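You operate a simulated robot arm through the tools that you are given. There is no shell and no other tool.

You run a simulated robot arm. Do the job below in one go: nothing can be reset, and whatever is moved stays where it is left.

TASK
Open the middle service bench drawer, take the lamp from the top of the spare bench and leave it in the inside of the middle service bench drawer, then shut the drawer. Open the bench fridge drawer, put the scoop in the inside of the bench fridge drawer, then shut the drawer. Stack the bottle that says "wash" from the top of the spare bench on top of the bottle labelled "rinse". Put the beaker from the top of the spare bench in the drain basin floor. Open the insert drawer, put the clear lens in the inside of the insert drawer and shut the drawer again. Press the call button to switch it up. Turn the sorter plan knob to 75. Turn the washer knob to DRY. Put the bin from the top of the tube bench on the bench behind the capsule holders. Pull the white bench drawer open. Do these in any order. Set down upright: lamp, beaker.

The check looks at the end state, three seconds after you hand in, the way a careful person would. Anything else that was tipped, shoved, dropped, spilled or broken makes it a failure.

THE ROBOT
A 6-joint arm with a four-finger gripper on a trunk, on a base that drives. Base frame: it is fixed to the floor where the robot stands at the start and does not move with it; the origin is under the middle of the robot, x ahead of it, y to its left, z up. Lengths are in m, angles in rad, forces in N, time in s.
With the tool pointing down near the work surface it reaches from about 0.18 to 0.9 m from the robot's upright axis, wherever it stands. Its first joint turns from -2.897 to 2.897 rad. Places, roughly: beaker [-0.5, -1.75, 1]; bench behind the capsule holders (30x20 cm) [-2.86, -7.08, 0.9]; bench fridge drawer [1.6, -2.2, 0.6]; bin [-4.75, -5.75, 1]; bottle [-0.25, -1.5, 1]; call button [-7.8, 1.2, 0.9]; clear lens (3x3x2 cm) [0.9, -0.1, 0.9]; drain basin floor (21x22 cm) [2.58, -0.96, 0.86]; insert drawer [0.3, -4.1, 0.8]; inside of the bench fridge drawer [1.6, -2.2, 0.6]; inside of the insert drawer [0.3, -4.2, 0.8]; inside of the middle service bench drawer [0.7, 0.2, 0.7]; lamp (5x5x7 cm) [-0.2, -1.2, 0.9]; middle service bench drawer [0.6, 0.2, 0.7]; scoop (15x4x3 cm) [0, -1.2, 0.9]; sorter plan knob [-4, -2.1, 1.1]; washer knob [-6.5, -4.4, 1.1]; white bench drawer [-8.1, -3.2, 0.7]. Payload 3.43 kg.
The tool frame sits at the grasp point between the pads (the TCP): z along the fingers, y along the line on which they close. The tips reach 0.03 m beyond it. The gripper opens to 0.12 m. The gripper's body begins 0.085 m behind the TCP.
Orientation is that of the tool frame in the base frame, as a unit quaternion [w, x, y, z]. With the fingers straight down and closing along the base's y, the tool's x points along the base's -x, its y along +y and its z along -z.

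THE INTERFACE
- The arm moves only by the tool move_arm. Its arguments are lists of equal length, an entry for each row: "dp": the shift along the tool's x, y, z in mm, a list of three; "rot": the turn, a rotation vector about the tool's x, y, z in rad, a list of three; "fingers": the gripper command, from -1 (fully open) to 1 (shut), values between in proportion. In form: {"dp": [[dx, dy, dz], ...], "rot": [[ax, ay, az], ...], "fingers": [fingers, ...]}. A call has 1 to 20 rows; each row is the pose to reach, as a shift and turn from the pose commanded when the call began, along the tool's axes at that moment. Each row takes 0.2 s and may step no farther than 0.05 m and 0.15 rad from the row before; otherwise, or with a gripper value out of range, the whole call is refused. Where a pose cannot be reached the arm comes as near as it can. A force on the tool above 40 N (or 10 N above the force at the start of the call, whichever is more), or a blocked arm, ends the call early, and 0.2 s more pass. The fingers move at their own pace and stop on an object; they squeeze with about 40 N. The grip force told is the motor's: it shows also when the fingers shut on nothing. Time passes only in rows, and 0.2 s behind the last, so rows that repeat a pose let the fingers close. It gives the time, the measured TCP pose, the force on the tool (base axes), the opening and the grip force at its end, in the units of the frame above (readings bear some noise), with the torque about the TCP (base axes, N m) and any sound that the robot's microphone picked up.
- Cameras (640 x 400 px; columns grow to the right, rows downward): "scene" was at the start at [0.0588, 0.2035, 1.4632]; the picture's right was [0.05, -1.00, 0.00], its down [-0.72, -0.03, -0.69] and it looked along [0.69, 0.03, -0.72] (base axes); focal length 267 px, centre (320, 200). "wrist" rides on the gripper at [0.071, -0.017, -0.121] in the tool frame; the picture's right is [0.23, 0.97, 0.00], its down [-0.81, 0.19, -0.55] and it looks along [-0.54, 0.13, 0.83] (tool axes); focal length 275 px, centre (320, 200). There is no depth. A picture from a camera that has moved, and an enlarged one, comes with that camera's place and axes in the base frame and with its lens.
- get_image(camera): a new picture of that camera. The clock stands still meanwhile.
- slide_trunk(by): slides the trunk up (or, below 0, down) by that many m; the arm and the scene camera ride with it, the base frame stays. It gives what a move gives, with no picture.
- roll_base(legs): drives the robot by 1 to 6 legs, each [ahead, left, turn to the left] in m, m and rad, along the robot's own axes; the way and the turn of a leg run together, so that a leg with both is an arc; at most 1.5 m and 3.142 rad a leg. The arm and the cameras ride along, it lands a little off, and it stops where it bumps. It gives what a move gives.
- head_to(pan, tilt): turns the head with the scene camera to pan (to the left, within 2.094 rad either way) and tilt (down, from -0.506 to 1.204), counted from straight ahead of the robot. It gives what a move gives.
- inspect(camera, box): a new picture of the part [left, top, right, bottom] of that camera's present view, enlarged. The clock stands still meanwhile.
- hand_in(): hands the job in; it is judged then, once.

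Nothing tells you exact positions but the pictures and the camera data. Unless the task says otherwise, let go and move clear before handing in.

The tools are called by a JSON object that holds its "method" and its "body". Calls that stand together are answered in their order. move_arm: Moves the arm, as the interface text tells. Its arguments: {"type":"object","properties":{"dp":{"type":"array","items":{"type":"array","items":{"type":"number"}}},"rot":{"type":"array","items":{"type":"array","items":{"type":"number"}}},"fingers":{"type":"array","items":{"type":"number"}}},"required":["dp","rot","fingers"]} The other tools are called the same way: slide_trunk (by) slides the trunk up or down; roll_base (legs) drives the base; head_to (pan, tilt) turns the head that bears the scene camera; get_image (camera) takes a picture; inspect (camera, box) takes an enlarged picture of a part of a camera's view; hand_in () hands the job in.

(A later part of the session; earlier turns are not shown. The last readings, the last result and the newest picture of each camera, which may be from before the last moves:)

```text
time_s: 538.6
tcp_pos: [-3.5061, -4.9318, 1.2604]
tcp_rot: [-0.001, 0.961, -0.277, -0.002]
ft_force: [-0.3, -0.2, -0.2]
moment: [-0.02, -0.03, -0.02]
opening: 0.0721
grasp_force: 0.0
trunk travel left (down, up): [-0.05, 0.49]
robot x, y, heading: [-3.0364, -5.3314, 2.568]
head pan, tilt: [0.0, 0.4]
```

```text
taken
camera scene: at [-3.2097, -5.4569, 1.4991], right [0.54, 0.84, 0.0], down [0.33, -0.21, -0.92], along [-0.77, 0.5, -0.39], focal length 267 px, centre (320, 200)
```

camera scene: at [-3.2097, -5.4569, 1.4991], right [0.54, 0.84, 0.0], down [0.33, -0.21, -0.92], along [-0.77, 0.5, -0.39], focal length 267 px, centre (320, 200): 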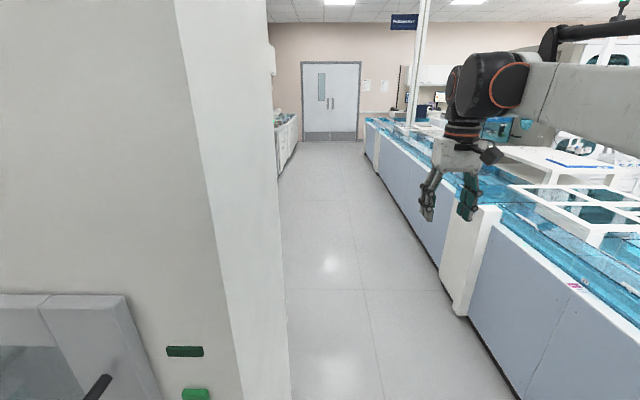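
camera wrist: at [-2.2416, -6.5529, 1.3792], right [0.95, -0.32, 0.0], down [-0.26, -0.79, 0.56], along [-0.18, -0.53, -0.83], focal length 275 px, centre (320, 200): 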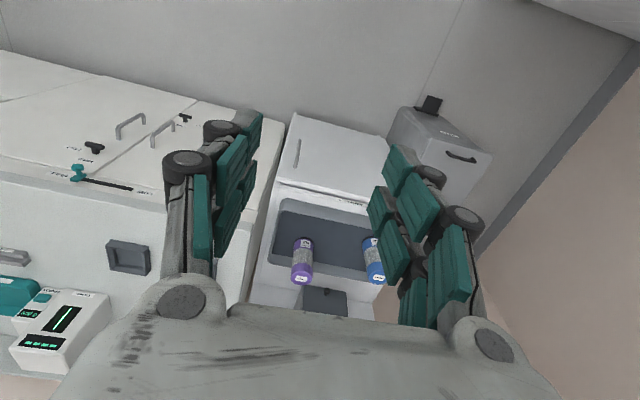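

{"method": "roll_base", "body": {"legs": [[0, -0.1, 0], [1.15, 0, 0]]}}

{"method": "head_to", "body": {"pan": 1.2, "tilt": 0.5}}

{"method": "get_image", "body": {"camera": "scene"}}

{"method": "head_to", "body": {"pan": 0.4, "tilt": 0.3}}

{"method": "get_image", "body": {"camera": "scene"}}

```text
time_s: 545.2
tcp_pos: [-4.4029, -4.2046, 1.2589]
tcp_rot: [-0.002, 0.958, -0.288, -0.001]
ft_force: [0.3, -0.6, 0.4]
moment: [-0.03, 0.02, -0.01]
opening: 0.072
grasp_force: 0.0
trunk travel left (down, up): [-0.05, 0.49]
robot x, y, heading: [-3.9419, -4.6074, 2.548]
head pan, tilt: [0.0, 0.4]
```

```text
time_s: 546.6
tcp_pos: [-4.4019, -4.2054, 1.2593]
tcp_rot: [-0.001, 0.958, -0.287, -0.002]
ft_force: [0.0, 0.1, -0.9]
moment: [0.02, 0.01, 0.02]
opening: 0.0719
grasp_force: 0.1
trunk travel left (down, up): [-0.05, 0.49]
robot x, y, heading: [-3.9412, -4.6122, 2.543]
head pan, tilt: [1.201, 0.499]
```

```text
taken
camera scene: at [-4.1149, -4.8394, 1.49], right [-0.57, 0.82, 0.0], down [0.39, 0.27, -0.88], along [-0.72, -0.5, -0.48], focal length 267 px, centre (320, 200)
```

scene: 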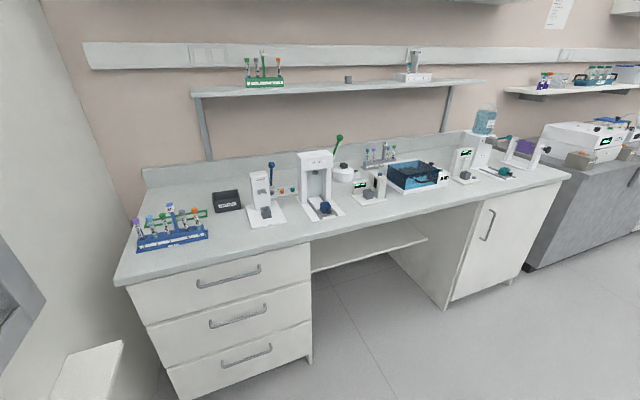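

```text
time_s: 547.8
tcp_pos: [-4.4022, -4.2055, 1.2597]
tcp_rot: [-0.001, 0.957, -0.289, -0.002]
ft_force: [-0.1, -0.3, -0.1]
moment: [-0.01, 0.01, -0.03]
opening: 0.0721
grasp_force: 0.0
trunk travel left (down, up): [-0.05, 0.49]
robot x, y, heading: [-3.9417, -4.613, 2.549]
head pan, tilt: [0.4, 0.3]
```

```text
taken
camera scene: at [-4.1317, -4.7696, 1.5084], right [0.19, 0.98, 0.0], down [0.29, -0.06, -0.96], along [-0.94, 0.18, -0.3], focal length 267 px, centre (320, 200)
```

scene: 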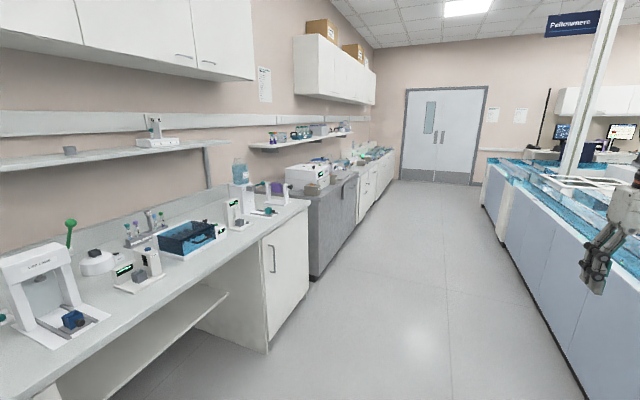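

{"method": "head_to", "body": {"pan": 1.6, "tilt": 0.6}}

{"method": "get_image", "body": {"camera": "scene"}}

{"method": "inspect", "body": {"camera": "scene", "box": [230, 110, 430, 260]}}

```text
time_s: 549.2
tcp_pos: [-4.4014, -4.2044, 1.2597]
tcp_rot: [-0.001, 0.958, -0.287, -0.001]
ft_force: [0.1, -1.0, -0.3]
moment: [-0.01, 0.03, 0.02]
opening: 0.0719
grasp_force: 0.0
trunk travel left (down, up): [-0.05, 0.49]
robot x, y, heading: [-3.9456, -4.611, 2.545]
head pan, tilt: [1.6, 0.6]
```

```text
taken
camera scene: at [-4.0875, -4.8623, 1.4809], right [-0.84, 0.54, 0.0], down [0.3, 0.48, -0.83], along [-0.44, -0.7, -0.56], focal length 267 px, centre (320, 200)
```

scene: 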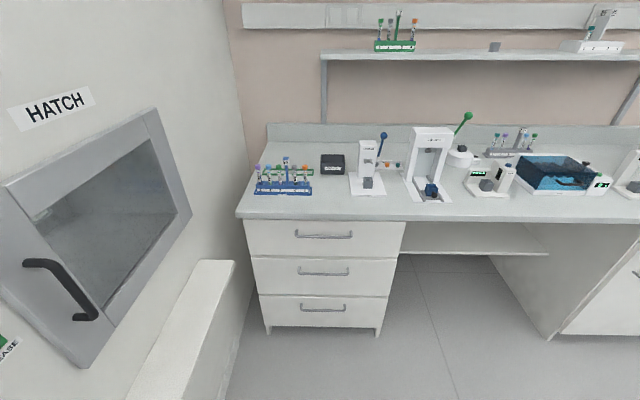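

```text
2.67 times, centred on (330, 185) of scene
camera zoom: at [-4.0875, -4.8623, 1.4809], right [-0.84, 0.54, 0.0], down [0.3, 0.48, -0.83], along [-0.44, -0.7, -0.56], focal length 711 px, centre (293, 240)
```

zoom: 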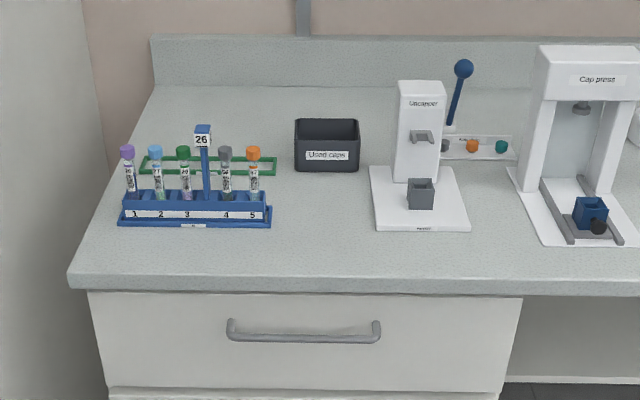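

The "Used caps" bin is at about (-4.71,-5.74). I turn to face the tube bench and approach it.

{"method": "roll_base", "body": {"legs": [[0, 0, 1.587], [0.5, 0, 0]]}}

{"method": "head_to", "body": {"pan": 0.0, "tilt": 0.8}}

{"method": "get_image", "body": {"camera": "scene"}}

{"method": "get_image", "body": {"camera": "wrist"}}

```text
time_s: 555.9
tcp_pos: [-4.6137, -5.4849, 1.2596]
tcp_rot: [0.0, 0.878, 0.479, -0.001]
ft_force: [-0.1, 0.1, 0.5]
moment: [0.0, 0.06, 0.02]
opening: 0.0719
grasp_force: 0.1
trunk travel left (down, up): [-0.05, 0.49]
robot x, y, heading: [-4.2128, -5.0215, -2.153]
head pan, tilt: [1.6, 0.6]
```

```text
time_s: 557.6
tcp_pos: [-4.6143, -5.4848, 1.2592]
tcp_rot: [0.001, 0.878, 0.479, -0.002]
ft_force: [-0.2, -0.1, -0.2]
moment: [0.01, -0.03, 0.02]
opening: 0.0721
grasp_force: 0.1
trunk travel left (down, up): [-0.05, 0.49]
robot x, y, heading: [-4.2156, -5.0182, -2.157]
head pan, tilt: [0.0, 0.799]
```

```text
taken
camera scene: at [-4.0825, -5.1819, 1.464], right [-0.84, 0.55, 0.0], down [0.39, 0.6, -0.7], along [-0.38, -0.58, -0.72], focal length 267 px, centre (320, 200)
```

scene: 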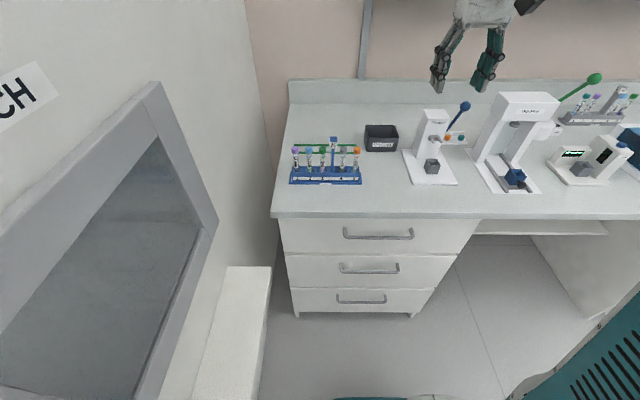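

```text
taken
camera wrist: at [-4.5895, -5.4162, 1.3792], right [0.94, -0.33, 0.0], down [-0.28, -0.78, 0.56], along [-0.19, -0.52, -0.83], focal length 275 px, centre (320, 200)
```

wrist: 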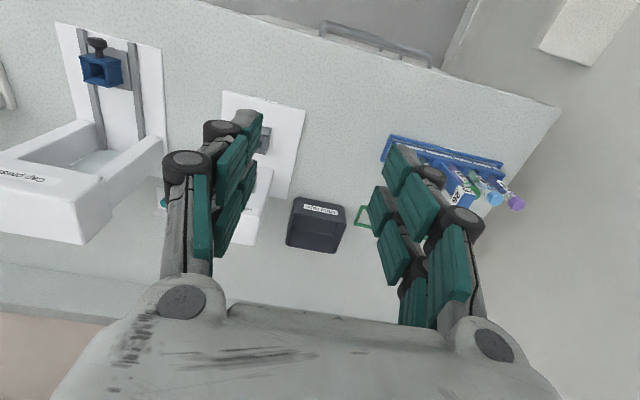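

{"method": "inspect", "body": {"camera": "wrist", "box": [260, 170, 380, 270]}}

{"method": "inspect", "body": {"camera": "scene", "box": [340, 100, 440, 180]}}

```text
4.00 times, centred on (320, 220) of wrist
camera zoom: at [-4.5895, -5.4162, 1.3792], right [0.94, -0.33, 0.0], down [-0.28, -0.78, 0.56], along [-0.19, -0.52, -0.83], focal length 1101 px, centre (320, 120)
```

zoom: 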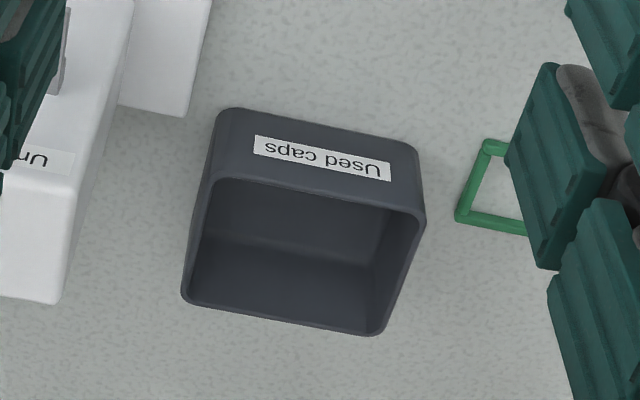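

```text
5.00 times, centred on (390, 140) of scene
camera zoom: at [-4.0825, -5.1819, 1.464], right [-0.84, 0.55, 0.0], down [0.39, 0.6, -0.7], along [-0.38, -0.58, -0.72], focal length 1333 px, centre (-30, 500)
```

zoom: 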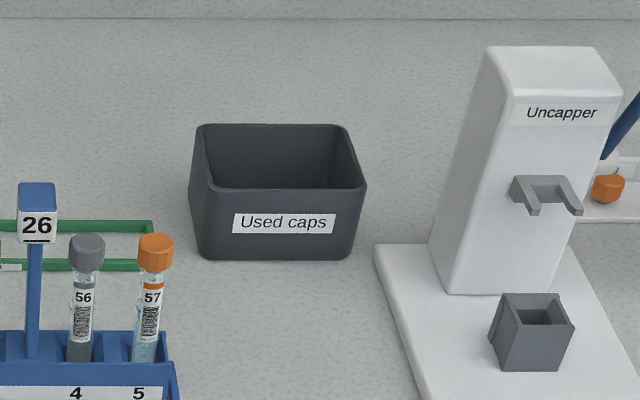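

{"method": "move_arm", "body": {"dp": [[-26, 5, 0], [-52, 11, 0], [-78, 16, 0], [-104, 21, 0], [-130, 27, 0], [-156, 32, 0], [-182, 38, 0], [-208, 43, 0], [-234, 48, 0], [-260, 54, 0], [-286, 59, 0], [-286, 59, 45], [-286, 59, 90], [-286, 59, 135], [-286, 59, 170]], "rot": [[0, 0, 0.141], [0, 0, 0.282], [0, 0, 0.423], [0, 0, 0.564], [0, 0, 0.705], [0, 0, 0.846], [0, 0, 0.987], [0, 0, 1.128], [0, 0, 1.269], [0, 0, 1.41], [0, 0, 1.551], [0, 0, 1.551], [0, 0, 1.551], [0, 0, 1.551], [0, 0, 1.551]], "fingers": [-1, -1, -1, -1, -1, -1, -1, -1, -1, -1, -1, -1, -1, -1, -1]}}

{"method": "get_image", "body": {"camera": "wrist"}}

{"method": "get_image", "body": {"camera": "scene"}}

```text
time_s: 560.8
tcp_pos: [-4.7146, -5.7455, 1.0976]
tcp_rot: [0.002, 0.962, -0.274, -0.001]
ft_force: [0.8, 0.3, 0.4]
moment: [-0.07, 0.04, 0.03]
opening: 0.1197
grasp_force: 0.0
out of reach, approached as far as the arm can: row 8, 9, 10, 11, 12, 13, 14, 15
trunk travel left (down, up): [-0.05, 0.49]
robot x, y, heading: [-4.2142, -5.0207, -2.156]
head pan, tilt: [0.0, 0.799]
```

```text
taken
camera wrist: at [-4.6435, -5.7701, 1.2176], right [-0.32, -0.95, 0.0], down [-0.79, 0.26, 0.55], along [-0.53, 0.17, -0.83], focal length 275 px, centre (320, 200)
```

wrist: 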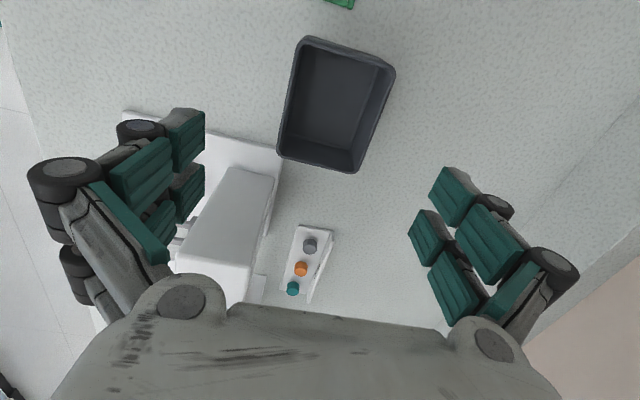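

```text
taken
camera scene: at [-4.0818, -5.1809, 1.4641], right [-0.83, 0.55, 0.0], down [0.39, 0.6, -0.7], along [-0.38, -0.58, -0.72], focal length 267 px, centre (320, 200)
```

scene: 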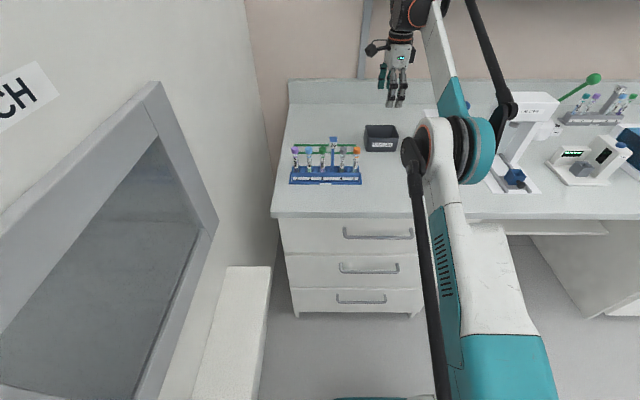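

{"method": "roll_base", "body": {"legs": [[0.12, 0, 0]]}}

{"method": "move_arm", "body": {"dp": [[4, -36, 0], [8, -72, 0], [12, -108, 0], [12, -108, 20]], "rot": [[0, 0, 0], [0, 0, 0], [0, 0, 0], [0, 0, 0]], "fingers": [-1, -1, -1, -1]}}

{"method": "get_image", "body": {"camera": "wrist"}}

```text
time_s: 562.2
tcp_pos: [-4.7721, -5.8346, 1.1045]
tcp_rot: [0.003, 0.962, -0.273, -0.002]
ft_force: [0.1, -1.7, -0.6]
moment: [0.0, 0.03, 0.02]
opening: 0.12
grasp_force: 0.0
trunk travel left (down, up): [-0.05, 0.49]
robot x, y, heading: [-4.277, -5.1138, -2.155]
head pan, tilt: [0.0, 0.799]
stopped in leg 1: the robot was blocked; the commanded pose is now the measured one
```

```text
time_s: 563.2
tcp_pos: [-4.7127, -5.7575, 1.0748]
tcp_rot: [0.0, 0.962, -0.273, -0.001]
ft_force: [0.5, 1.0, 0.4]
moment: [-0.08, 0.04, -0.02]
opening: 0.1197
grasp_force: 0.1
trunk travel left (down, up): [-0.05, 0.49]
robot x, y, heading: [-4.2785, -5.1158, -2.155]
head pan, tilt: [0.0, 0.799]
```

```text
taken
camera wrist: at [-4.6429, -5.782, 1.1945], right [-0.32, -0.95, 0.0], down [-0.79, 0.26, 0.55], along [-0.52, 0.18, -0.83], focal length 275 px, centre (320, 200)
```

wrist: 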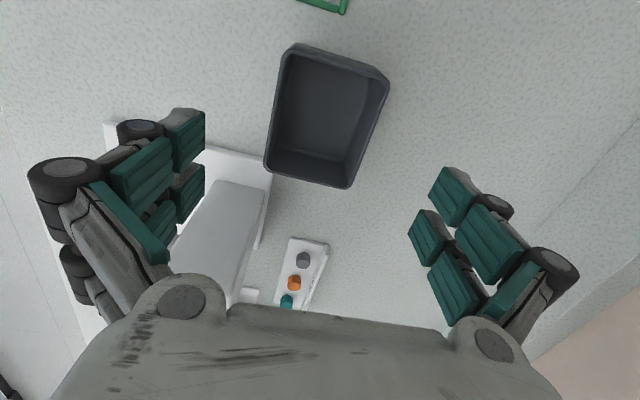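

{"method": "get_image", "body": {"camera": "scene"}}

{"method": "move_arm", "body": {"dp": [[0, 4, 40], [0, 4, 80]], "rot": [[0, 0, 0], [0, 0, 0]], "fingers": [-1, -1]}}

{"method": "get_image", "body": {"camera": "wrist"}}

```text
taken
camera scene: at [-4.147, -5.2795, 1.464], right [-0.83, 0.55, 0.0], down [0.4, 0.6, -0.7], along [-0.38, -0.58, -0.72], focal length 267 px, centre (320, 200)
```

scene: 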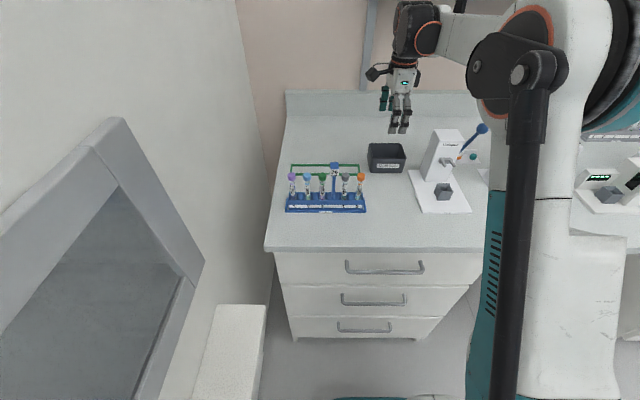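

```text
time_s: 563.8
tcp_pos: [-4.7152, -5.7619, 0.9924]
tcp_rot: [-0.002, 0.962, -0.273, 0.0]
ft_force: [0.3, -0.4, 0.5]
moment: [0.01, 0.04, 0.04]
opening: 0.1197
grasp_force: 0.0
trunk travel left (down, up): [-0.05, 0.49]
robot x, y, heading: [-4.283, -5.1196, -2.155]
head pan, tilt: [0.0, 0.799]
```

```text
taken
camera wrist: at [-4.6469, -5.7867, 1.1124], right [-0.32, -0.95, 0.0], down [-0.79, 0.26, 0.55], along [-0.52, 0.18, -0.83], focal length 275 px, centre (320, 200)
```

wrist: 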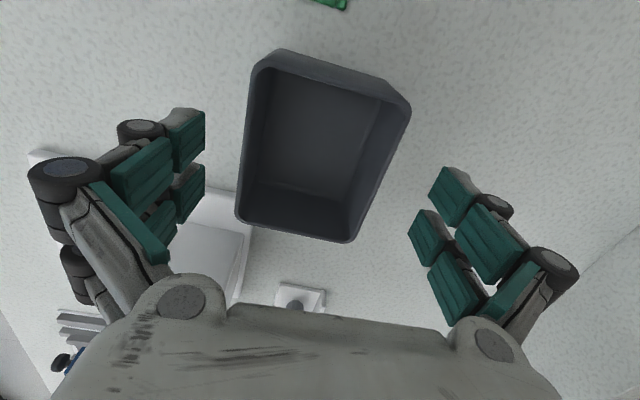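

{"method": "move_arm", "body": {"dp": [[0, 0, 30], [0, 0, 57], [0, 0, 57], [0, 0, 57], [0, 0, 57], [0, 0, 57]], "rot": [[0, 0, 0], [0, 0, 0], [0, 0, 0], [0, 0, 0], [0, 0, 0], [0, 0, 0]], "fingers": [-1, -1, -0.6, -0.2, 0.5, 1]}}

{"method": "get_image", "body": {"camera": "wrist"}}

```text
time_s: 565.2
tcp_pos: [-4.7145, -5.7609, 0.9383]
tcp_rot: [-0.001, 0.962, -0.273, -0.002]
ft_force: [1.2, -0.4, 5.3]
moment: [0.06, 0.0, -0.19]
opening: 0.0899
grasp_force: 40.1
trunk travel left (down, up): [-0.05, 0.49]
robot x, y, heading: [-4.2809, -5.1184, -2.156]
head pan, tilt: [0.0, 0.799]
```

```text
taken
camera wrist: at [-4.6453, -5.7863, 1.0575], right [-0.32, -0.95, 0.0], down [-0.79, 0.26, 0.55], along [-0.52, 0.18, -0.83], focal length 275 px, centre (320, 200)
```

wrist: 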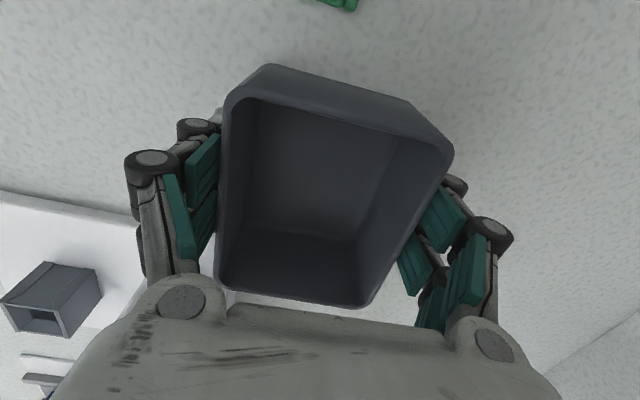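

Bin gripped (90 mm). I lift it, retract, and drive back around the partition to the capsule bench.

{"method": "move_arm", "body": {"dp": [[0, 0, -40], [0, 0, -85], [0, 0, -130], [0, 0, -175], [0, 0, -220], [0, 0, -265], [0, 0, -310], [0, -45, -320], [0, -90, -320], [0, -135, -320], [0, -180, -320], [0, -225, -320], [0, -260, -320]], "rot": [[0, 0, 0], [0, 0, 0], [0, 0, 0], [0, 0, 0], [0, 0, 0], [0, 0, 0], [0, 0, 0], [0, 0, 0], [0, 0, 0], [0, 0, 0], [0, 0, 0], [0, 0, 0], [0, 0, 0]], "fingers": [1, 1, 1, 1, 1, 1, 1, 1, 1, 1, 1, 1, 1]}}

{"method": "roll_base", "body": {"legs": [[-0.6, 0, 0], [0, 0, 1.576]]}}

{"method": "get_image", "body": {"camera": "wrist"}}

{"method": "get_image", "body": {"camera": "scene"}}

```text
time_s: 568.0
tcp_pos: [-4.5779, -5.5411, 1.2558]
tcp_rot: [-0.001, 0.962, -0.273, -0.001]
ft_force: [0.6, -0.2, -1.1]
moment: [0.02, 0.0, 0.02]
opening: 0.0895
grasp_force: 39.9
trunk travel left (down, up): [-0.05, 0.49]
robot x, y, heading: [-4.2775, -5.1148, -2.155]
head pan, tilt: [0.0, 0.799]
```

```text
time_s: 575.3
tcp_pos: [-3.5185, -4.9064, 1.2555]
tcp_rot: [0.0, 0.867, 0.499, -0.001]
ft_force: [-0.8, 0.4, -1.5]
moment: [0.0, -0.01, 0.0]
opening: 0.0894
grasp_force: 40.4
trunk travel left (down, up): [-0.05, 0.49]
robot x, y, heading: [-3.9514, -4.6189, -0.56]
head pan, tilt: [0.0, 0.799]
```

```text
taken
camera wrist: at [-3.497, -4.8375, 1.3758], right [0.96, -0.29, 0.0], down [-0.24, -0.8, 0.55], along [-0.16, -0.53, -0.83], focal length 275 px, centre (320, 200)
```

wrist: 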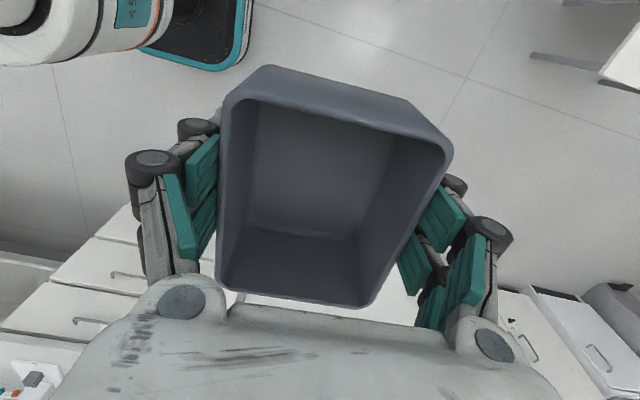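

```text
taken
camera scene: at [-3.7933, -4.4815, 1.464], right [-0.53, -0.85, 0.0], down [-0.61, 0.38, -0.7], along [0.59, -0.37, -0.72], focal length 267 px, centre (320, 200)
```

scene: 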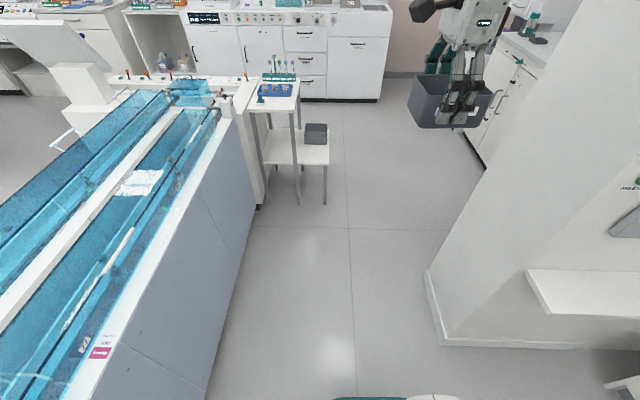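

{"method": "roll_base", "body": {"legs": [[1.15, 0, 0], [0, -0.15, -0.02], [1.1, 0, 0]]}}

{"method": "roll_base", "body": {"legs": [[0, 0, -1.571]]}}

{"method": "head_to", "body": {"pan": 0.0, "tilt": 0.7}}

{"method": "get_image", "body": {"camera": "scene"}}

{"method": "get_image", "body": {"camera": "wrist"}}

```text
time_s: 587.3
tcp_pos: [-1.7901, -6.335, 1.256]
tcp_rot: [-0.001, 0.888, 0.459, -0.001]
ft_force: [0.7, -0.3, -1.1]
moment: [0.01, 0.01, 0.02]
opening: 0.0896
grasp_force: 40.0
trunk travel left (down, up): [-0.05, 0.49]
robot x, y, heading: [-2.1977, -6.0136, -0.646]
head pan, tilt: [0.0, 0.799]
```

```text
time_s: 591.5
tcp_pos: [-2.515, -6.4187, 1.255]
tcp_rot: [-0.001, 0.955, -0.298, 0.0]
ft_force: [0.2, -0.8, -1.0]
moment: [0.0, 0.01, -0.07]
opening: 0.0895
grasp_force: 39.8
trunk travel left (down, up): [-0.05, 0.49]
robot x, y, heading: [-2.1927, -6.0092, -2.207]
head pan, tilt: [0.0, 0.799]
```

```text
time_s: 592.1
tcp_pos: [-2.5161, -6.4177, 1.2566]
tcp_rot: [-0.001, 0.955, -0.298, -0.001]
ft_force: [0.0, 0.2, -1.1]
moment: [-0.04, -0.01, 0.02]
opening: 0.0895
grasp_force: 40.1
trunk travel left (down, up): [-0.05, 0.49]
robot x, y, heading: [-2.1932, -6.0113, -2.202]
head pan, tilt: [0.0, 0.7]
```

```text
taken
camera scene: at [-2.0746, -6.1831, 1.4722], right [-0.8, 0.59, 0.0], down [0.38, 0.52, -0.76], along [-0.45, -0.62, -0.64], focal length 267 px, centre (320, 200)
```

scene: 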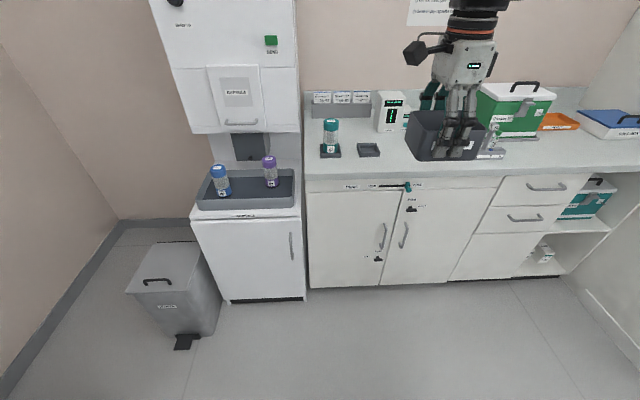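

```text
taken
camera wrist: at [-2.4475, -6.447, 1.3758], right [-0.36, -0.93, 0.0], down [-0.78, 0.3, 0.55], along [-0.51, 0.2, -0.83], focal length 275 px, centre (320, 200)
```

wrist: 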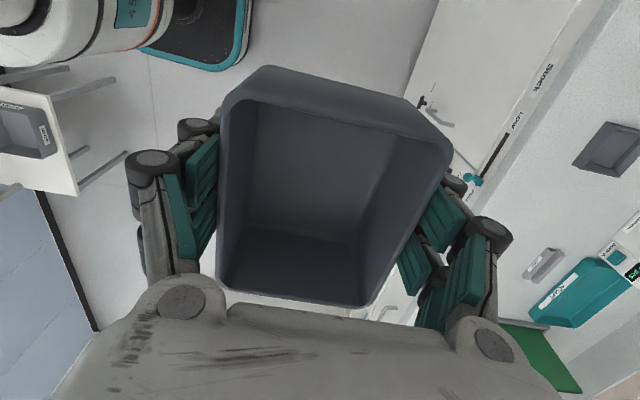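

{"method": "roll_base", "body": {"legs": [[0, 0, 0.05], [0.49, 0.0, 0]]}}

{"method": "get_image", "body": {"camera": "scene"}}

{"method": "inspect", "body": {"camera": "scene", "box": [260, 60, 480, 200]}}

```text
time_s: 595.4
tcp_pos: [-2.7674, -6.8392, 1.2565]
tcp_rot: [-0.001, 0.961, -0.276, 0.0]
ft_force: [-0.6, 0.1, -1.4]
moment: [-0.02, 0.03, -0.01]
opening: 0.0895
grasp_force: 40.1
trunk travel left (down, up): [-0.05, 0.49]
robot x, y, heading: [-2.4709, -6.4194, -2.158]
head pan, tilt: [0.0, 0.7]
```

```text
taken
camera scene: at [-2.3379, -6.5843, 1.4723], right [-0.83, 0.56, 0.0], down [0.36, 0.54, -0.76], along [-0.42, -0.64, -0.64], focal length 267 px, centre (320, 200)
```

scene: 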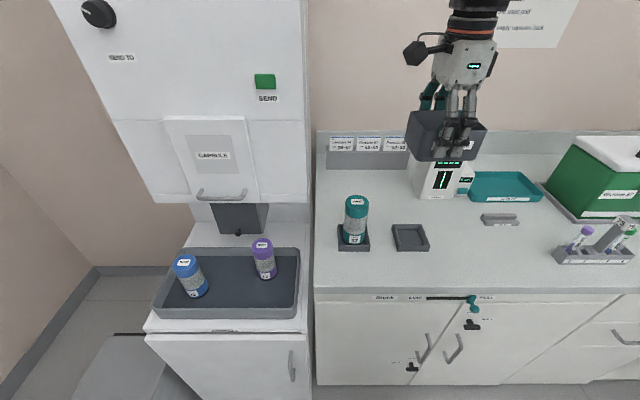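

```text
2.86 times, centred on (370, 130) of scene
camera zoom: at [-2.3379, -6.5843, 1.4723], right [-0.83, 0.56, 0.0], down [0.36, 0.54, -0.76], along [-0.42, -0.64, -0.64], focal length 762 px, centre (177, 400)
```

zoom: 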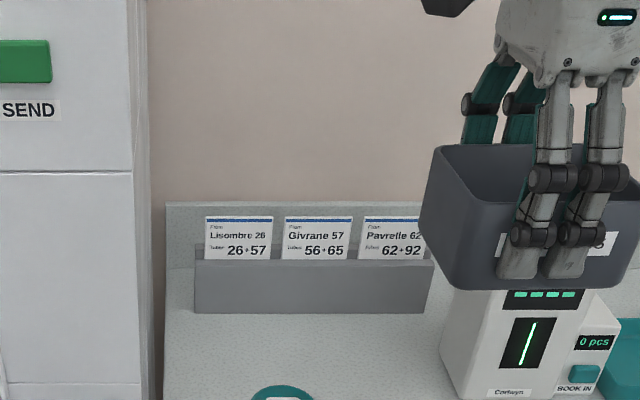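

{"method": "move_arm", "body": {"dp": [[8, 41, 0], [16, 82, 0], [24, 123, 0], [32, 164, 0], [40, 205, 0], [48, 247, 0], [48, 247, 40], [48, 247, 80], [48, 247, 120], [48, 247, 160], [48, 247, 200], [48, 247, 230]], "rot": [[0, 0, 0], [0, 0, 0], [0, 0, 0], [0, 0, 0], [0, 0, 0], [0, 0, 0], [0, 0, 0], [0, 0, 0], [0, 0, 0], [0, 0, 0], [0, 0, 0], [0, 0, 0]], "fingers": [1, 1, 1, 1, 1, 1, 1, 1, 1, 1, 1, 1]}}

{"method": "get_image", "body": {"camera": "scene"}}

{"method": "get_image", "body": {"camera": "wrist"}}

```text
time_s: 598.0
tcp_pos: [-2.8586, -7.0743, 1.0236]
tcp_rot: [-0.001, 0.961, -0.275, 0.0]
ft_force: [0.5, 0.1, -0.9]
moment: [-0.01, 0.01, 0.0]
opening: 0.0894
grasp_force: 39.7
trunk travel left (down, up): [-0.05, 0.49]
robot x, y, heading: [-2.4679, -6.4182, -2.159]
head pan, tilt: [0.0, 0.7]
```

```text
taken
camera scene: at [-2.3379, -6.5845, 1.4722], right [-0.83, 0.56, 0.0], down [0.36, 0.54, -0.76], along [-0.42, -0.64, -0.64], focal length 267 px, centre (320, 200)
```

scene: 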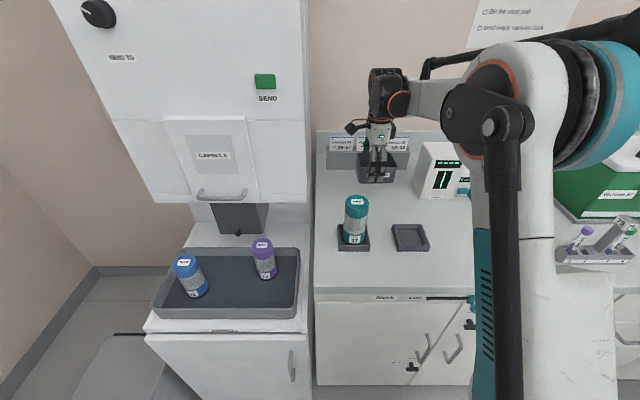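

```text
taken
camera wrist: at [-2.7892, -7.0991, 1.1441], right [-0.32, -0.95, 0.0], down [-0.79, 0.27, 0.55], along [-0.52, 0.18, -0.83], focal length 275 px, centre (320, 200)
```

wrist: 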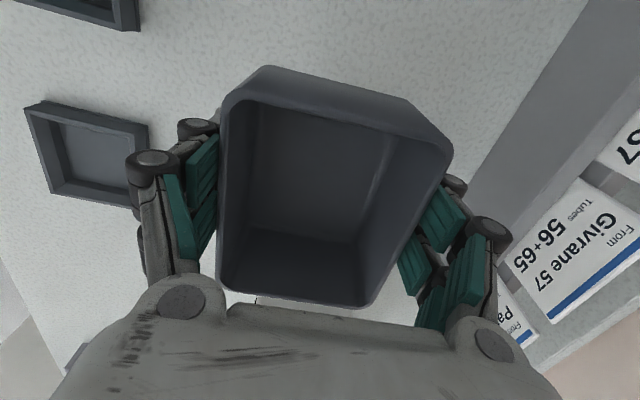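

{"method": "move_arm", "body": {"dp": [[0, 0, 30], [0, 0, 60], [0, 0, 72], [0, 0, 76], [0, 0, 80], [0, 0, 84]], "rot": [[0, 0, 0], [0, 0, 0], [0, 0, 0], [0, 0, 0], [0, 0, 0], [0, 0, 0]], "fingers": [1, 1, 1, 1, 1, 1]}}

```text
time_s: 599.4
tcp_pos: [-2.8579, -7.0746, 0.9418]
tcp_rot: [-0.001, 0.961, -0.275, -0.001]
ft_force: [0.3, 0.6, -0.6]
moment: [0.01, -0.01, 0.0]
opening: 0.0895
grasp_force: 40.3
trunk travel left (down, up): [-0.05, 0.49]
robot x, y, heading: [-2.4677, -6.4205, -2.158]
head pan, tilt: [0.0, 0.7]
```

{"method": "move_arm", "body": {"dp": [[0, 0, 2], [0, 0, 4], [0, 0, 6], [0, 0, 8]], "rot": [[0, 0, 0], [0, 0, 0], [0, 0, 0], [0, 0, 0]], "fingers": [1, 1, 1, 1]}}

{"method": "move_arm", "body": {"dp": [[0, 0, -1], [0, 0, -1], [0, 0, -1], [0, 0, -1]], "rot": [[0, 0, 0], [0, 0, 0], [0, 0, 0], [0, 0, 0]], "fingers": [0, -0.5, -0.8, -1]}}

{"method": "get_image", "body": {"camera": "wrist"}}

```text
time_s: 600.4
tcp_pos: [-2.8568, -7.0746, 0.936]
tcp_rot: [0.001, 0.961, -0.276, 0.0]
ft_force: [-6.2, -6.1, 32.1]
moment: [-0.31, 0.21, 0.01]
opening: 0.0901
grasp_force: 40.2
trunk travel left (down, up): [-0.05, 0.49]
robot x, y, heading: [-2.4633, -6.4229, -2.157]
head pan, tilt: [0.0, 0.7]
```

```text
time_s: 601.4
tcp_pos: [-2.8582, -7.0746, 0.9335]
tcp_rot: [-0.002, 0.961, -0.275, -0.001]
ft_force: [-0.1, 0.0, -0.4]
moment: [-0.02, 0.02, 0.0]
opening: 0.12
grasp_force: 0.0
trunk travel left (down, up): [-0.05, 0.49]
robot x, y, heading: [-2.4656, -6.4195, -2.161]
head pan, tilt: [0.0, 0.7]
```

```text
taken
camera wrist: at [-2.7879, -7.1001, 1.0542], right [-0.32, -0.95, 0.0], down [-0.79, 0.27, 0.55], along [-0.52, 0.18, -0.83], focal length 275 px, centre (320, 200)
```

wrist: 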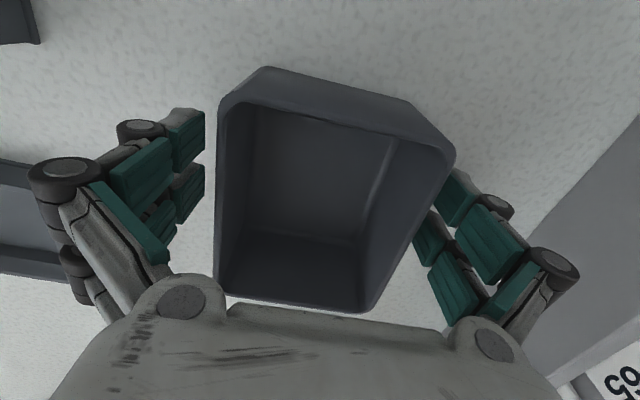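

{"method": "move_arm", "body": {"dp": [[0, 3, 0], [0, 3, -15], [0, 3, -40], [0, 3, -80], [0, 3, -120], [0, 3, -165], [0, 3, -210], [0, 3, -255], [0, 3, -300], [0, -40, -325], [0, -85, -325], [0, -130, -325], [0, -175, -325], [0, -220, -325]], "rot": [[0, 0, 0], [0, 0, 0], [0, 0, 0], [0, 0, 0], [0, 0, 0], [0, 0, 0], [0, 0, 0], [0, 0, 0], [0, 0, 0], [0, 0, 0], [0, 0, 0], [0, 0, 0], [0, 0, 0], [0, 0, 0]], "fingers": [-1, -1, -1, -1, -1, -1, -1, -1, -1, -1, -1, -1, -1, -1]}}

{"method": "get_image", "body": {"camera": "scene"}}

{"method": "inspect", "body": {"camera": "scene", "box": [300, 120, 460, 260]}}

```text
time_s: 604.4
tcp_pos: [-2.7404, -6.8892, 1.2626]
tcp_rot: [-0.001, 0.961, -0.276, -0.001]
ft_force: [-0.4, 0.7, -0.2]
moment: [0.01, 0.05, -0.02]
opening: 0.1199
grasp_force: 0.0
trunk travel left (down, up): [-0.05, 0.49]
robot x, y, heading: [-2.4629, -6.4212, -2.161]
head pan, tilt: [0.0, 0.7]
```

```text
taken
camera scene: at [-2.3377, -6.584, 1.4723], right [-0.83, 0.56, 0.0], down [0.36, 0.54, -0.77], along [-0.42, -0.64, -0.64], focal length 267 px, centre (320, 200)
```

scene: 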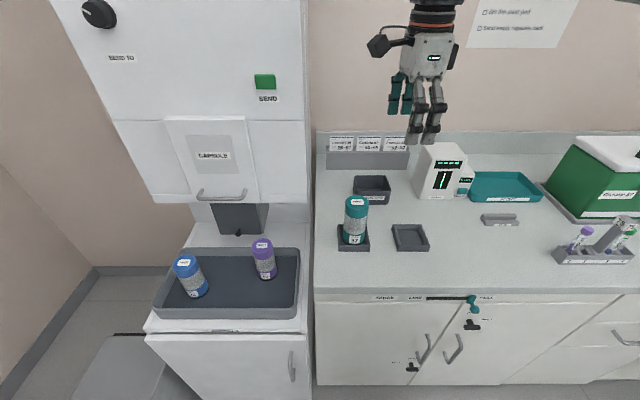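

```text
2.86 times, centred on (380, 190) of scene
camera zoom: at [-2.3377, -6.584, 1.4723], right [-0.83, 0.56, 0.0], down [0.36, 0.54, -0.77], along [-0.42, -0.64, -0.64], focal length 762 px, centre (149, 229)
```

zoom: 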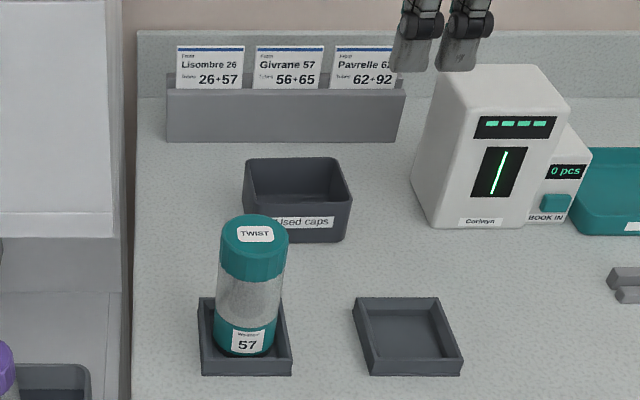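

The bin is placed behind the capsule holders. Next the washer knob: I restore the tool yaw and drive back through the aisle.

{"method": "move_arm", "body": {"dp": [[0, -10, 0], [0, -20, 0], [0, -30, 0], [0, -40, 0], [0, -40, 0], [0, -40, 0], [0, -40, 0], [0, -40, 0], [0, -40, 0], [0, -40, 0], [0, -40, 0]], "rot": [[0, 0, -0.141], [0, 0, -0.282], [0, 0, -0.423], [0, 0, -0.564], [0, 0, -0.705], [0, 0, -0.846], [0, 0, -0.987], [0, 0, -1.128], [0, 0, -1.269], [0, 0, -1.41], [0, 0, -1.551]], "fingers": [-1, -1, -1, -1, -1, -1, -1, -1, -1, -1, -1]}}

{"method": "roll_base", "body": {"legs": [[-0.57, 0, 0], [0, 0, -1.56]]}}

{"method": "get_image", "body": {"camera": "scene"}}

```text
time_s: 606.8
tcp_pos: [-2.7193, -6.8542, 1.2604]
tcp_rot: [-0.001, 0.879, 0.477, 0.0]
ft_force: [0.5, 0.5, -0.2]
moment: [-0.03, 0.03, 0.01]
opening: 0.12
grasp_force: 0.0
trunk travel left (down, up): [-0.05, 0.49]
robot x, y, heading: [-2.4647, -6.4199, -2.157]
head pan, tilt: [0.0, 0.7]
```

```text
time_s: 613.9
tcp_pos: [-2.5985, -5.7037, 1.26]
tcp_rot: [-0.001, 0.963, -0.268, 0.0]
ft_force: [-0.2, -0.2, -0.3]
moment: [0.01, -0.01, -0.01]
opening: 0.1199
grasp_force: 0.0
trunk travel left (down, up): [-0.05, 0.49]
robot x, y, heading: [-2.154, -5.9412, 2.59]
head pan, tilt: [0.0, 0.7]
```

```text
taken
camera scene: at [-2.3153, -6.0775, 1.4723], right [0.53, 0.85, 0.0], down [0.55, -0.34, -0.76], along [-0.65, 0.4, -0.64], focal length 267 px, centre (320, 200)
```

scene: 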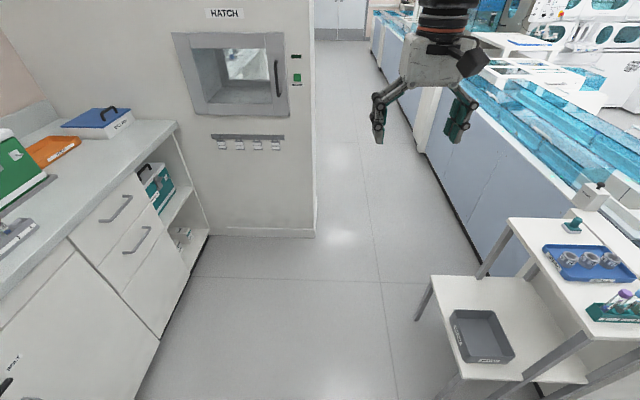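

{"method": "roll_base", "body": {"legs": [[0, 0, -0.028], [0.95, 0, 0], [0, -0.13, 0], [1.3, 0, 0], [1.2, 0, 0]]}}

{"method": "head_to", "body": {"pan": 0.7, "tilt": 0.3}}

{"method": "get_image", "body": {"camera": "scene"}}

{"method": "head_to", "body": {"pan": 0.2, "tilt": 0.3}}

{"method": "get_image", "body": {"camera": "scene"}}

```text
time_s: 620.5
tcp_pos: [-3.3401, -5.0592, 1.2602]
tcp_rot: [0.0, 0.95, -0.313, 0.002]
ft_force: [1.0, -0.3, 0.6]
moment: [-0.02, -0.02, 0.01]
opening: 0.1198
grasp_force: 0.1
trunk travel left (down, up): [-0.05, 0.49]
robot x, y, heading: [-2.9167, -5.3368, 2.499]
head pan, tilt: [0.0, 0.7]
stopped in leg 4: the robot was blocked; the commanded pose is now the measured one
```

```text
time_s: 621.6
tcp_pos: [-3.3418, -5.058, 1.2615]
tcp_rot: [0.0, 0.95, -0.312, 0.0]
ft_force: [-0.5, 0.0, -0.6]
moment: [-0.02, 0.04, 0.02]
opening: 0.1205
grasp_force: 0.1
trunk travel left (down, up): [-0.05, 0.49]
robot x, y, heading: [-2.9211, -5.3385, 2.493]
head pan, tilt: [0.7, 0.3]
```

```text
taken
camera scene: at [-3.1183, -5.5009, 1.5013], right [0.07, 1.0, 0.0], down [0.37, -0.03, -0.93], along [-0.93, 0.07, -0.37], focal length 267 px, centre (320, 200)
```

scene: 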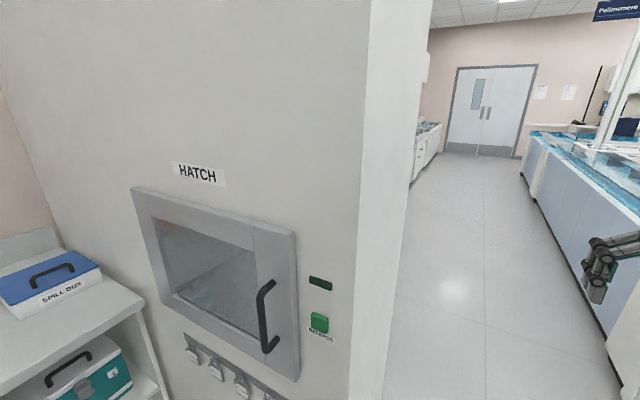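

```text
time_s: 622.5
tcp_pos: [-3.3397, -5.0583, 1.2605]
tcp_rot: [-0.001, 0.95, -0.312, 0.001]
ft_force: [-0.9, 0.0, -0.1]
moment: [0.0, 0.03, 0.01]
opening: 0.12
grasp_force: 0.0
trunk travel left (down, up): [-0.05, 0.49]
robot x, y, heading: [-2.9195, -5.3346, 2.496]
head pan, tilt: [0.201, 0.3]
```

```text
taken
camera scene: at [-3.11, -5.4676, 1.5084], right [0.43, 0.9, 0.0], down [0.27, -0.13, -0.96], along [-0.86, 0.41, -0.3], focal length 267 px, centre (320, 200)
```

scene: 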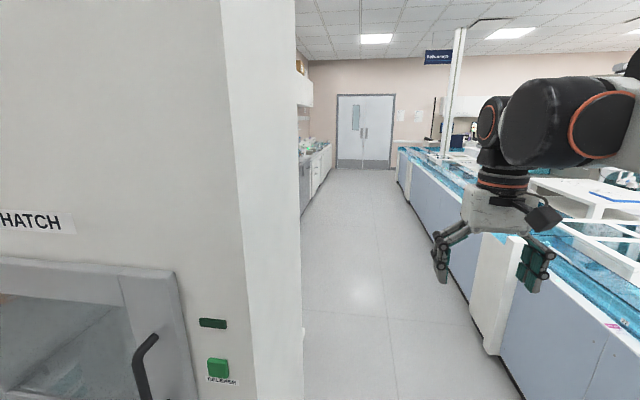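

I bumped lightly against the trolley leg at my right rear. I shift away and look at the trolley.

{"method": "roll_base", "body": {"legs": [[0, 0.05, 0]]}}

{"method": "roll_base", "body": {"legs": [[0.25, 0, 0.03]]}}

{"method": "head_to", "body": {"pan": -1.9, "tilt": 0.7}}

{"method": "get_image", "body": {"camera": "scene"}}

```text
time_s: 623.4
tcp_pos: [-3.3714, -5.0995, 1.2607]
tcp_rot: [-0.001, 0.95, -0.313, 0.001]
ft_force: [0.4, 0.5, -0.9]
moment: [0.0, 0.04, -0.02]
opening: 0.1202
grasp_force: 0.1
trunk travel left (down, up): [-0.05, 0.49]
robot x, y, heading: [-2.9457, -5.376, 2.495]
head pan, tilt: [0.201, 0.3]
```

```text
time_s: 625.2
tcp_pos: [-3.5738, -4.9665, 1.26]
tcp_rot: [0.0, 0.954, -0.3, 0.001]
ft_force: [0.0, 0.3, -0.7]
moment: [0.0, -0.02, -0.01]
opening: 0.12
grasp_force: 0.1
trunk travel left (down, up): [-0.05, 0.49]
robot x, y, heading: [-3.1434, -5.2318, 2.521]
head pan, tilt: [0.201, 0.3]
```

```text
time_s: 627.2
tcp_pos: [-3.5742, -4.9654, 1.2612]
tcp_rot: [-0.001, 0.954, -0.3, 0.001]
ft_force: [0.4, -0.1, 0.7]
moment: [-0.02, -0.01, 0.03]
opening: 0.1202
grasp_force: 0.0
trunk travel left (down, up): [-0.05, 0.49]
robot x, y, heading: [-3.1462, -5.2306, 2.523]
head pan, tilt: [-1.901, 0.7]
```

```text
taken
camera scene: at [-3.3135, -5.3402, 1.5008], right [0.71, 0.7, 0.0], down [0.26, -0.26, -0.93], along [-0.65, 0.66, -0.37], focal length 267 px, centre (320, 200)
```

scene: 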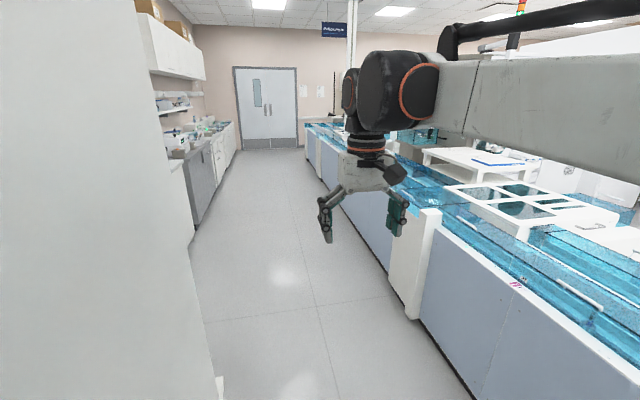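

{"method": "roll_base", "body": {"legs": [[0.9, 0, 0.03], [0, 0, 1.57]]}}

{"method": "head_to", "body": {"pan": 1.75, "tilt": 0.5}}

{"method": "get_image", "body": {"camera": "scene"}}

{"method": "inspect", "body": {"camera": "scene", "box": [180, 60, 400, 240]}}

```text
time_s: 629.3
tcp_pos: [-3.7618, -4.8341, 1.2612]
tcp_rot: [0.001, 0.956, -0.293, 0.0]
ft_force: [0.7, -0.3, -0.1]
moment: [0.0, 0.01, -0.02]
opening: 0.12
grasp_force: 0.0
trunk travel left (down, up): [-0.05, 0.49]
robot x, y, heading: [-3.3364, -5.0945, 2.537]
head pan, tilt: [-1.901, 0.7]
stopped in leg 1: the robot was blocked; the commanded pose is now the measured one
```

```text
time_s: 632.3
tcp_pos: [-3.7626, -4.8324, 1.2592]
tcp_rot: [0.002, 0.956, -0.293, 0.002]
ft_force: [0.4, -0.8, 0.4]
moment: [0.01, 0.0, 0.01]
opening: 0.1199
grasp_force: 0.1
trunk travel left (down, up): [-0.05, 0.49]
robot x, y, heading: [-3.3352, -5.0948, 2.532]
head pan, tilt: [1.751, 0.499]
```

```text
taken
camera scene: at [-3.5087, -5.2243, 1.4841], right [0.48, 0.88, -0.01], down [0.48, -0.26, -0.84], along [-0.74, 0.4, -0.54], focal length 267 px, centre (320, 200)
```

scene: 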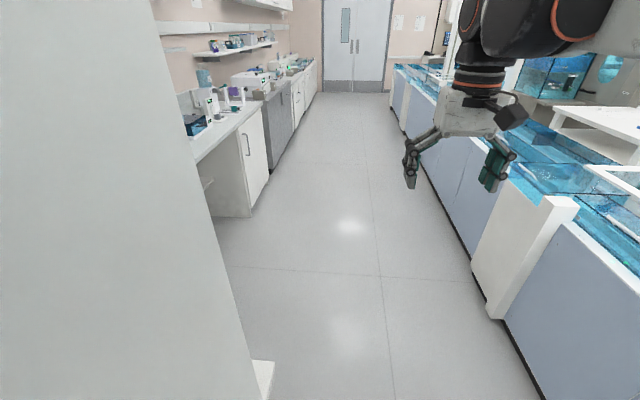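

```text
2.22 times, centred on (290, 150) of scene
camera zoom: at [-3.5087, -5.2243, 1.4841], right [0.48, 0.88, -0.01], down [0.48, -0.26, -0.84], along [-0.74, 0.4, -0.54], focal length 592 px, centre (387, 311)
```

zoom: 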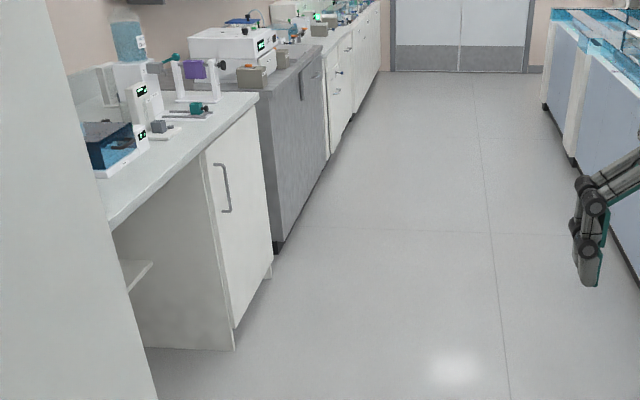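

{"method": "roll_base", "body": {"legs": [[-0.03, -0.09, 0], [0.5, 0, 0.02], [0.6, 0, 0]]}}

{"method": "roll_base", "body": {"legs": [[0, 0, 1.57]]}}

{"method": "head_to", "body": {"pan": 1.75, "tilt": 0.5}}

{"method": "get_image", "body": {"camera": "scene"}}

```text
time_s: 639.0
tcp_pos: [-4.6104, -4.1701, 1.2604]
tcp_rot: [-0.001, 0.958, -0.286, 0.001]
ft_force: [0.1, 0.1, 0.3]
moment: [-0.04, 0.03, 0.0]
opening: 0.1201
grasp_force: 0.2
trunk travel left (down, up): [-0.05, 0.49]
robot x, y, heading: [-4.1749, -4.4206, 2.551]
head pan, tilt: [1.751, 0.499]
```

```text
time_s: 643.3
tcp_pos: [-4.4225, -4.864, 1.2618]
tcp_rot: [-0.001, 0.877, 0.48, 0.0]
ft_force: [-0.1, -0.1, -0.5]
moment: [-0.01, -0.02, 0.01]
opening: 0.1199
grasp_force: 0.0
trunk travel left (down, up): [-0.05, 0.49]
robot x, y, heading: [-4.1749, -4.4243, -2.15]
head pan, tilt: [1.751, 0.499]
```

```text
time_s: 643.9
tcp_pos: [-4.4233, -4.863, 1.2602]
tcp_rot: [-0.001, 0.877, 0.481, 0.0]
ft_force: [0.1, -0.5, 1.1]
moment: [0.01, 0.02, 0.01]
opening: 0.1202
grasp_force: 0.1
trunk travel left (down, up): [-0.05, 0.49]
robot x, y, heading: [-4.1746, -4.4211, -2.148]
head pan, tilt: [1.751, 0.499]
```

```text
taken
camera scene: at [-3.9149, -4.5526, 1.49], right [-0.39, -0.92, 0.0], down [-0.44, 0.19, -0.88], along [0.81, -0.34, -0.48], focal length 267 px, centre (320, 200)
```

scene: 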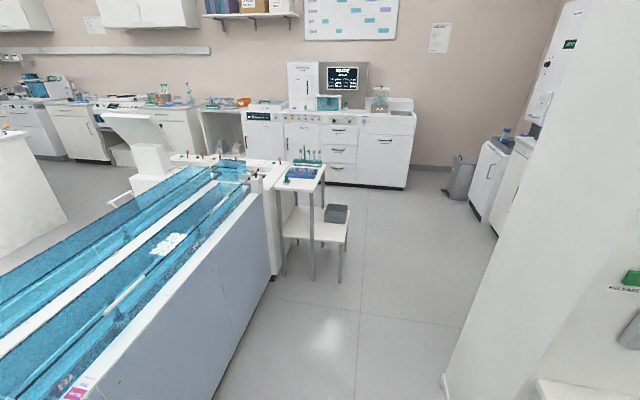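

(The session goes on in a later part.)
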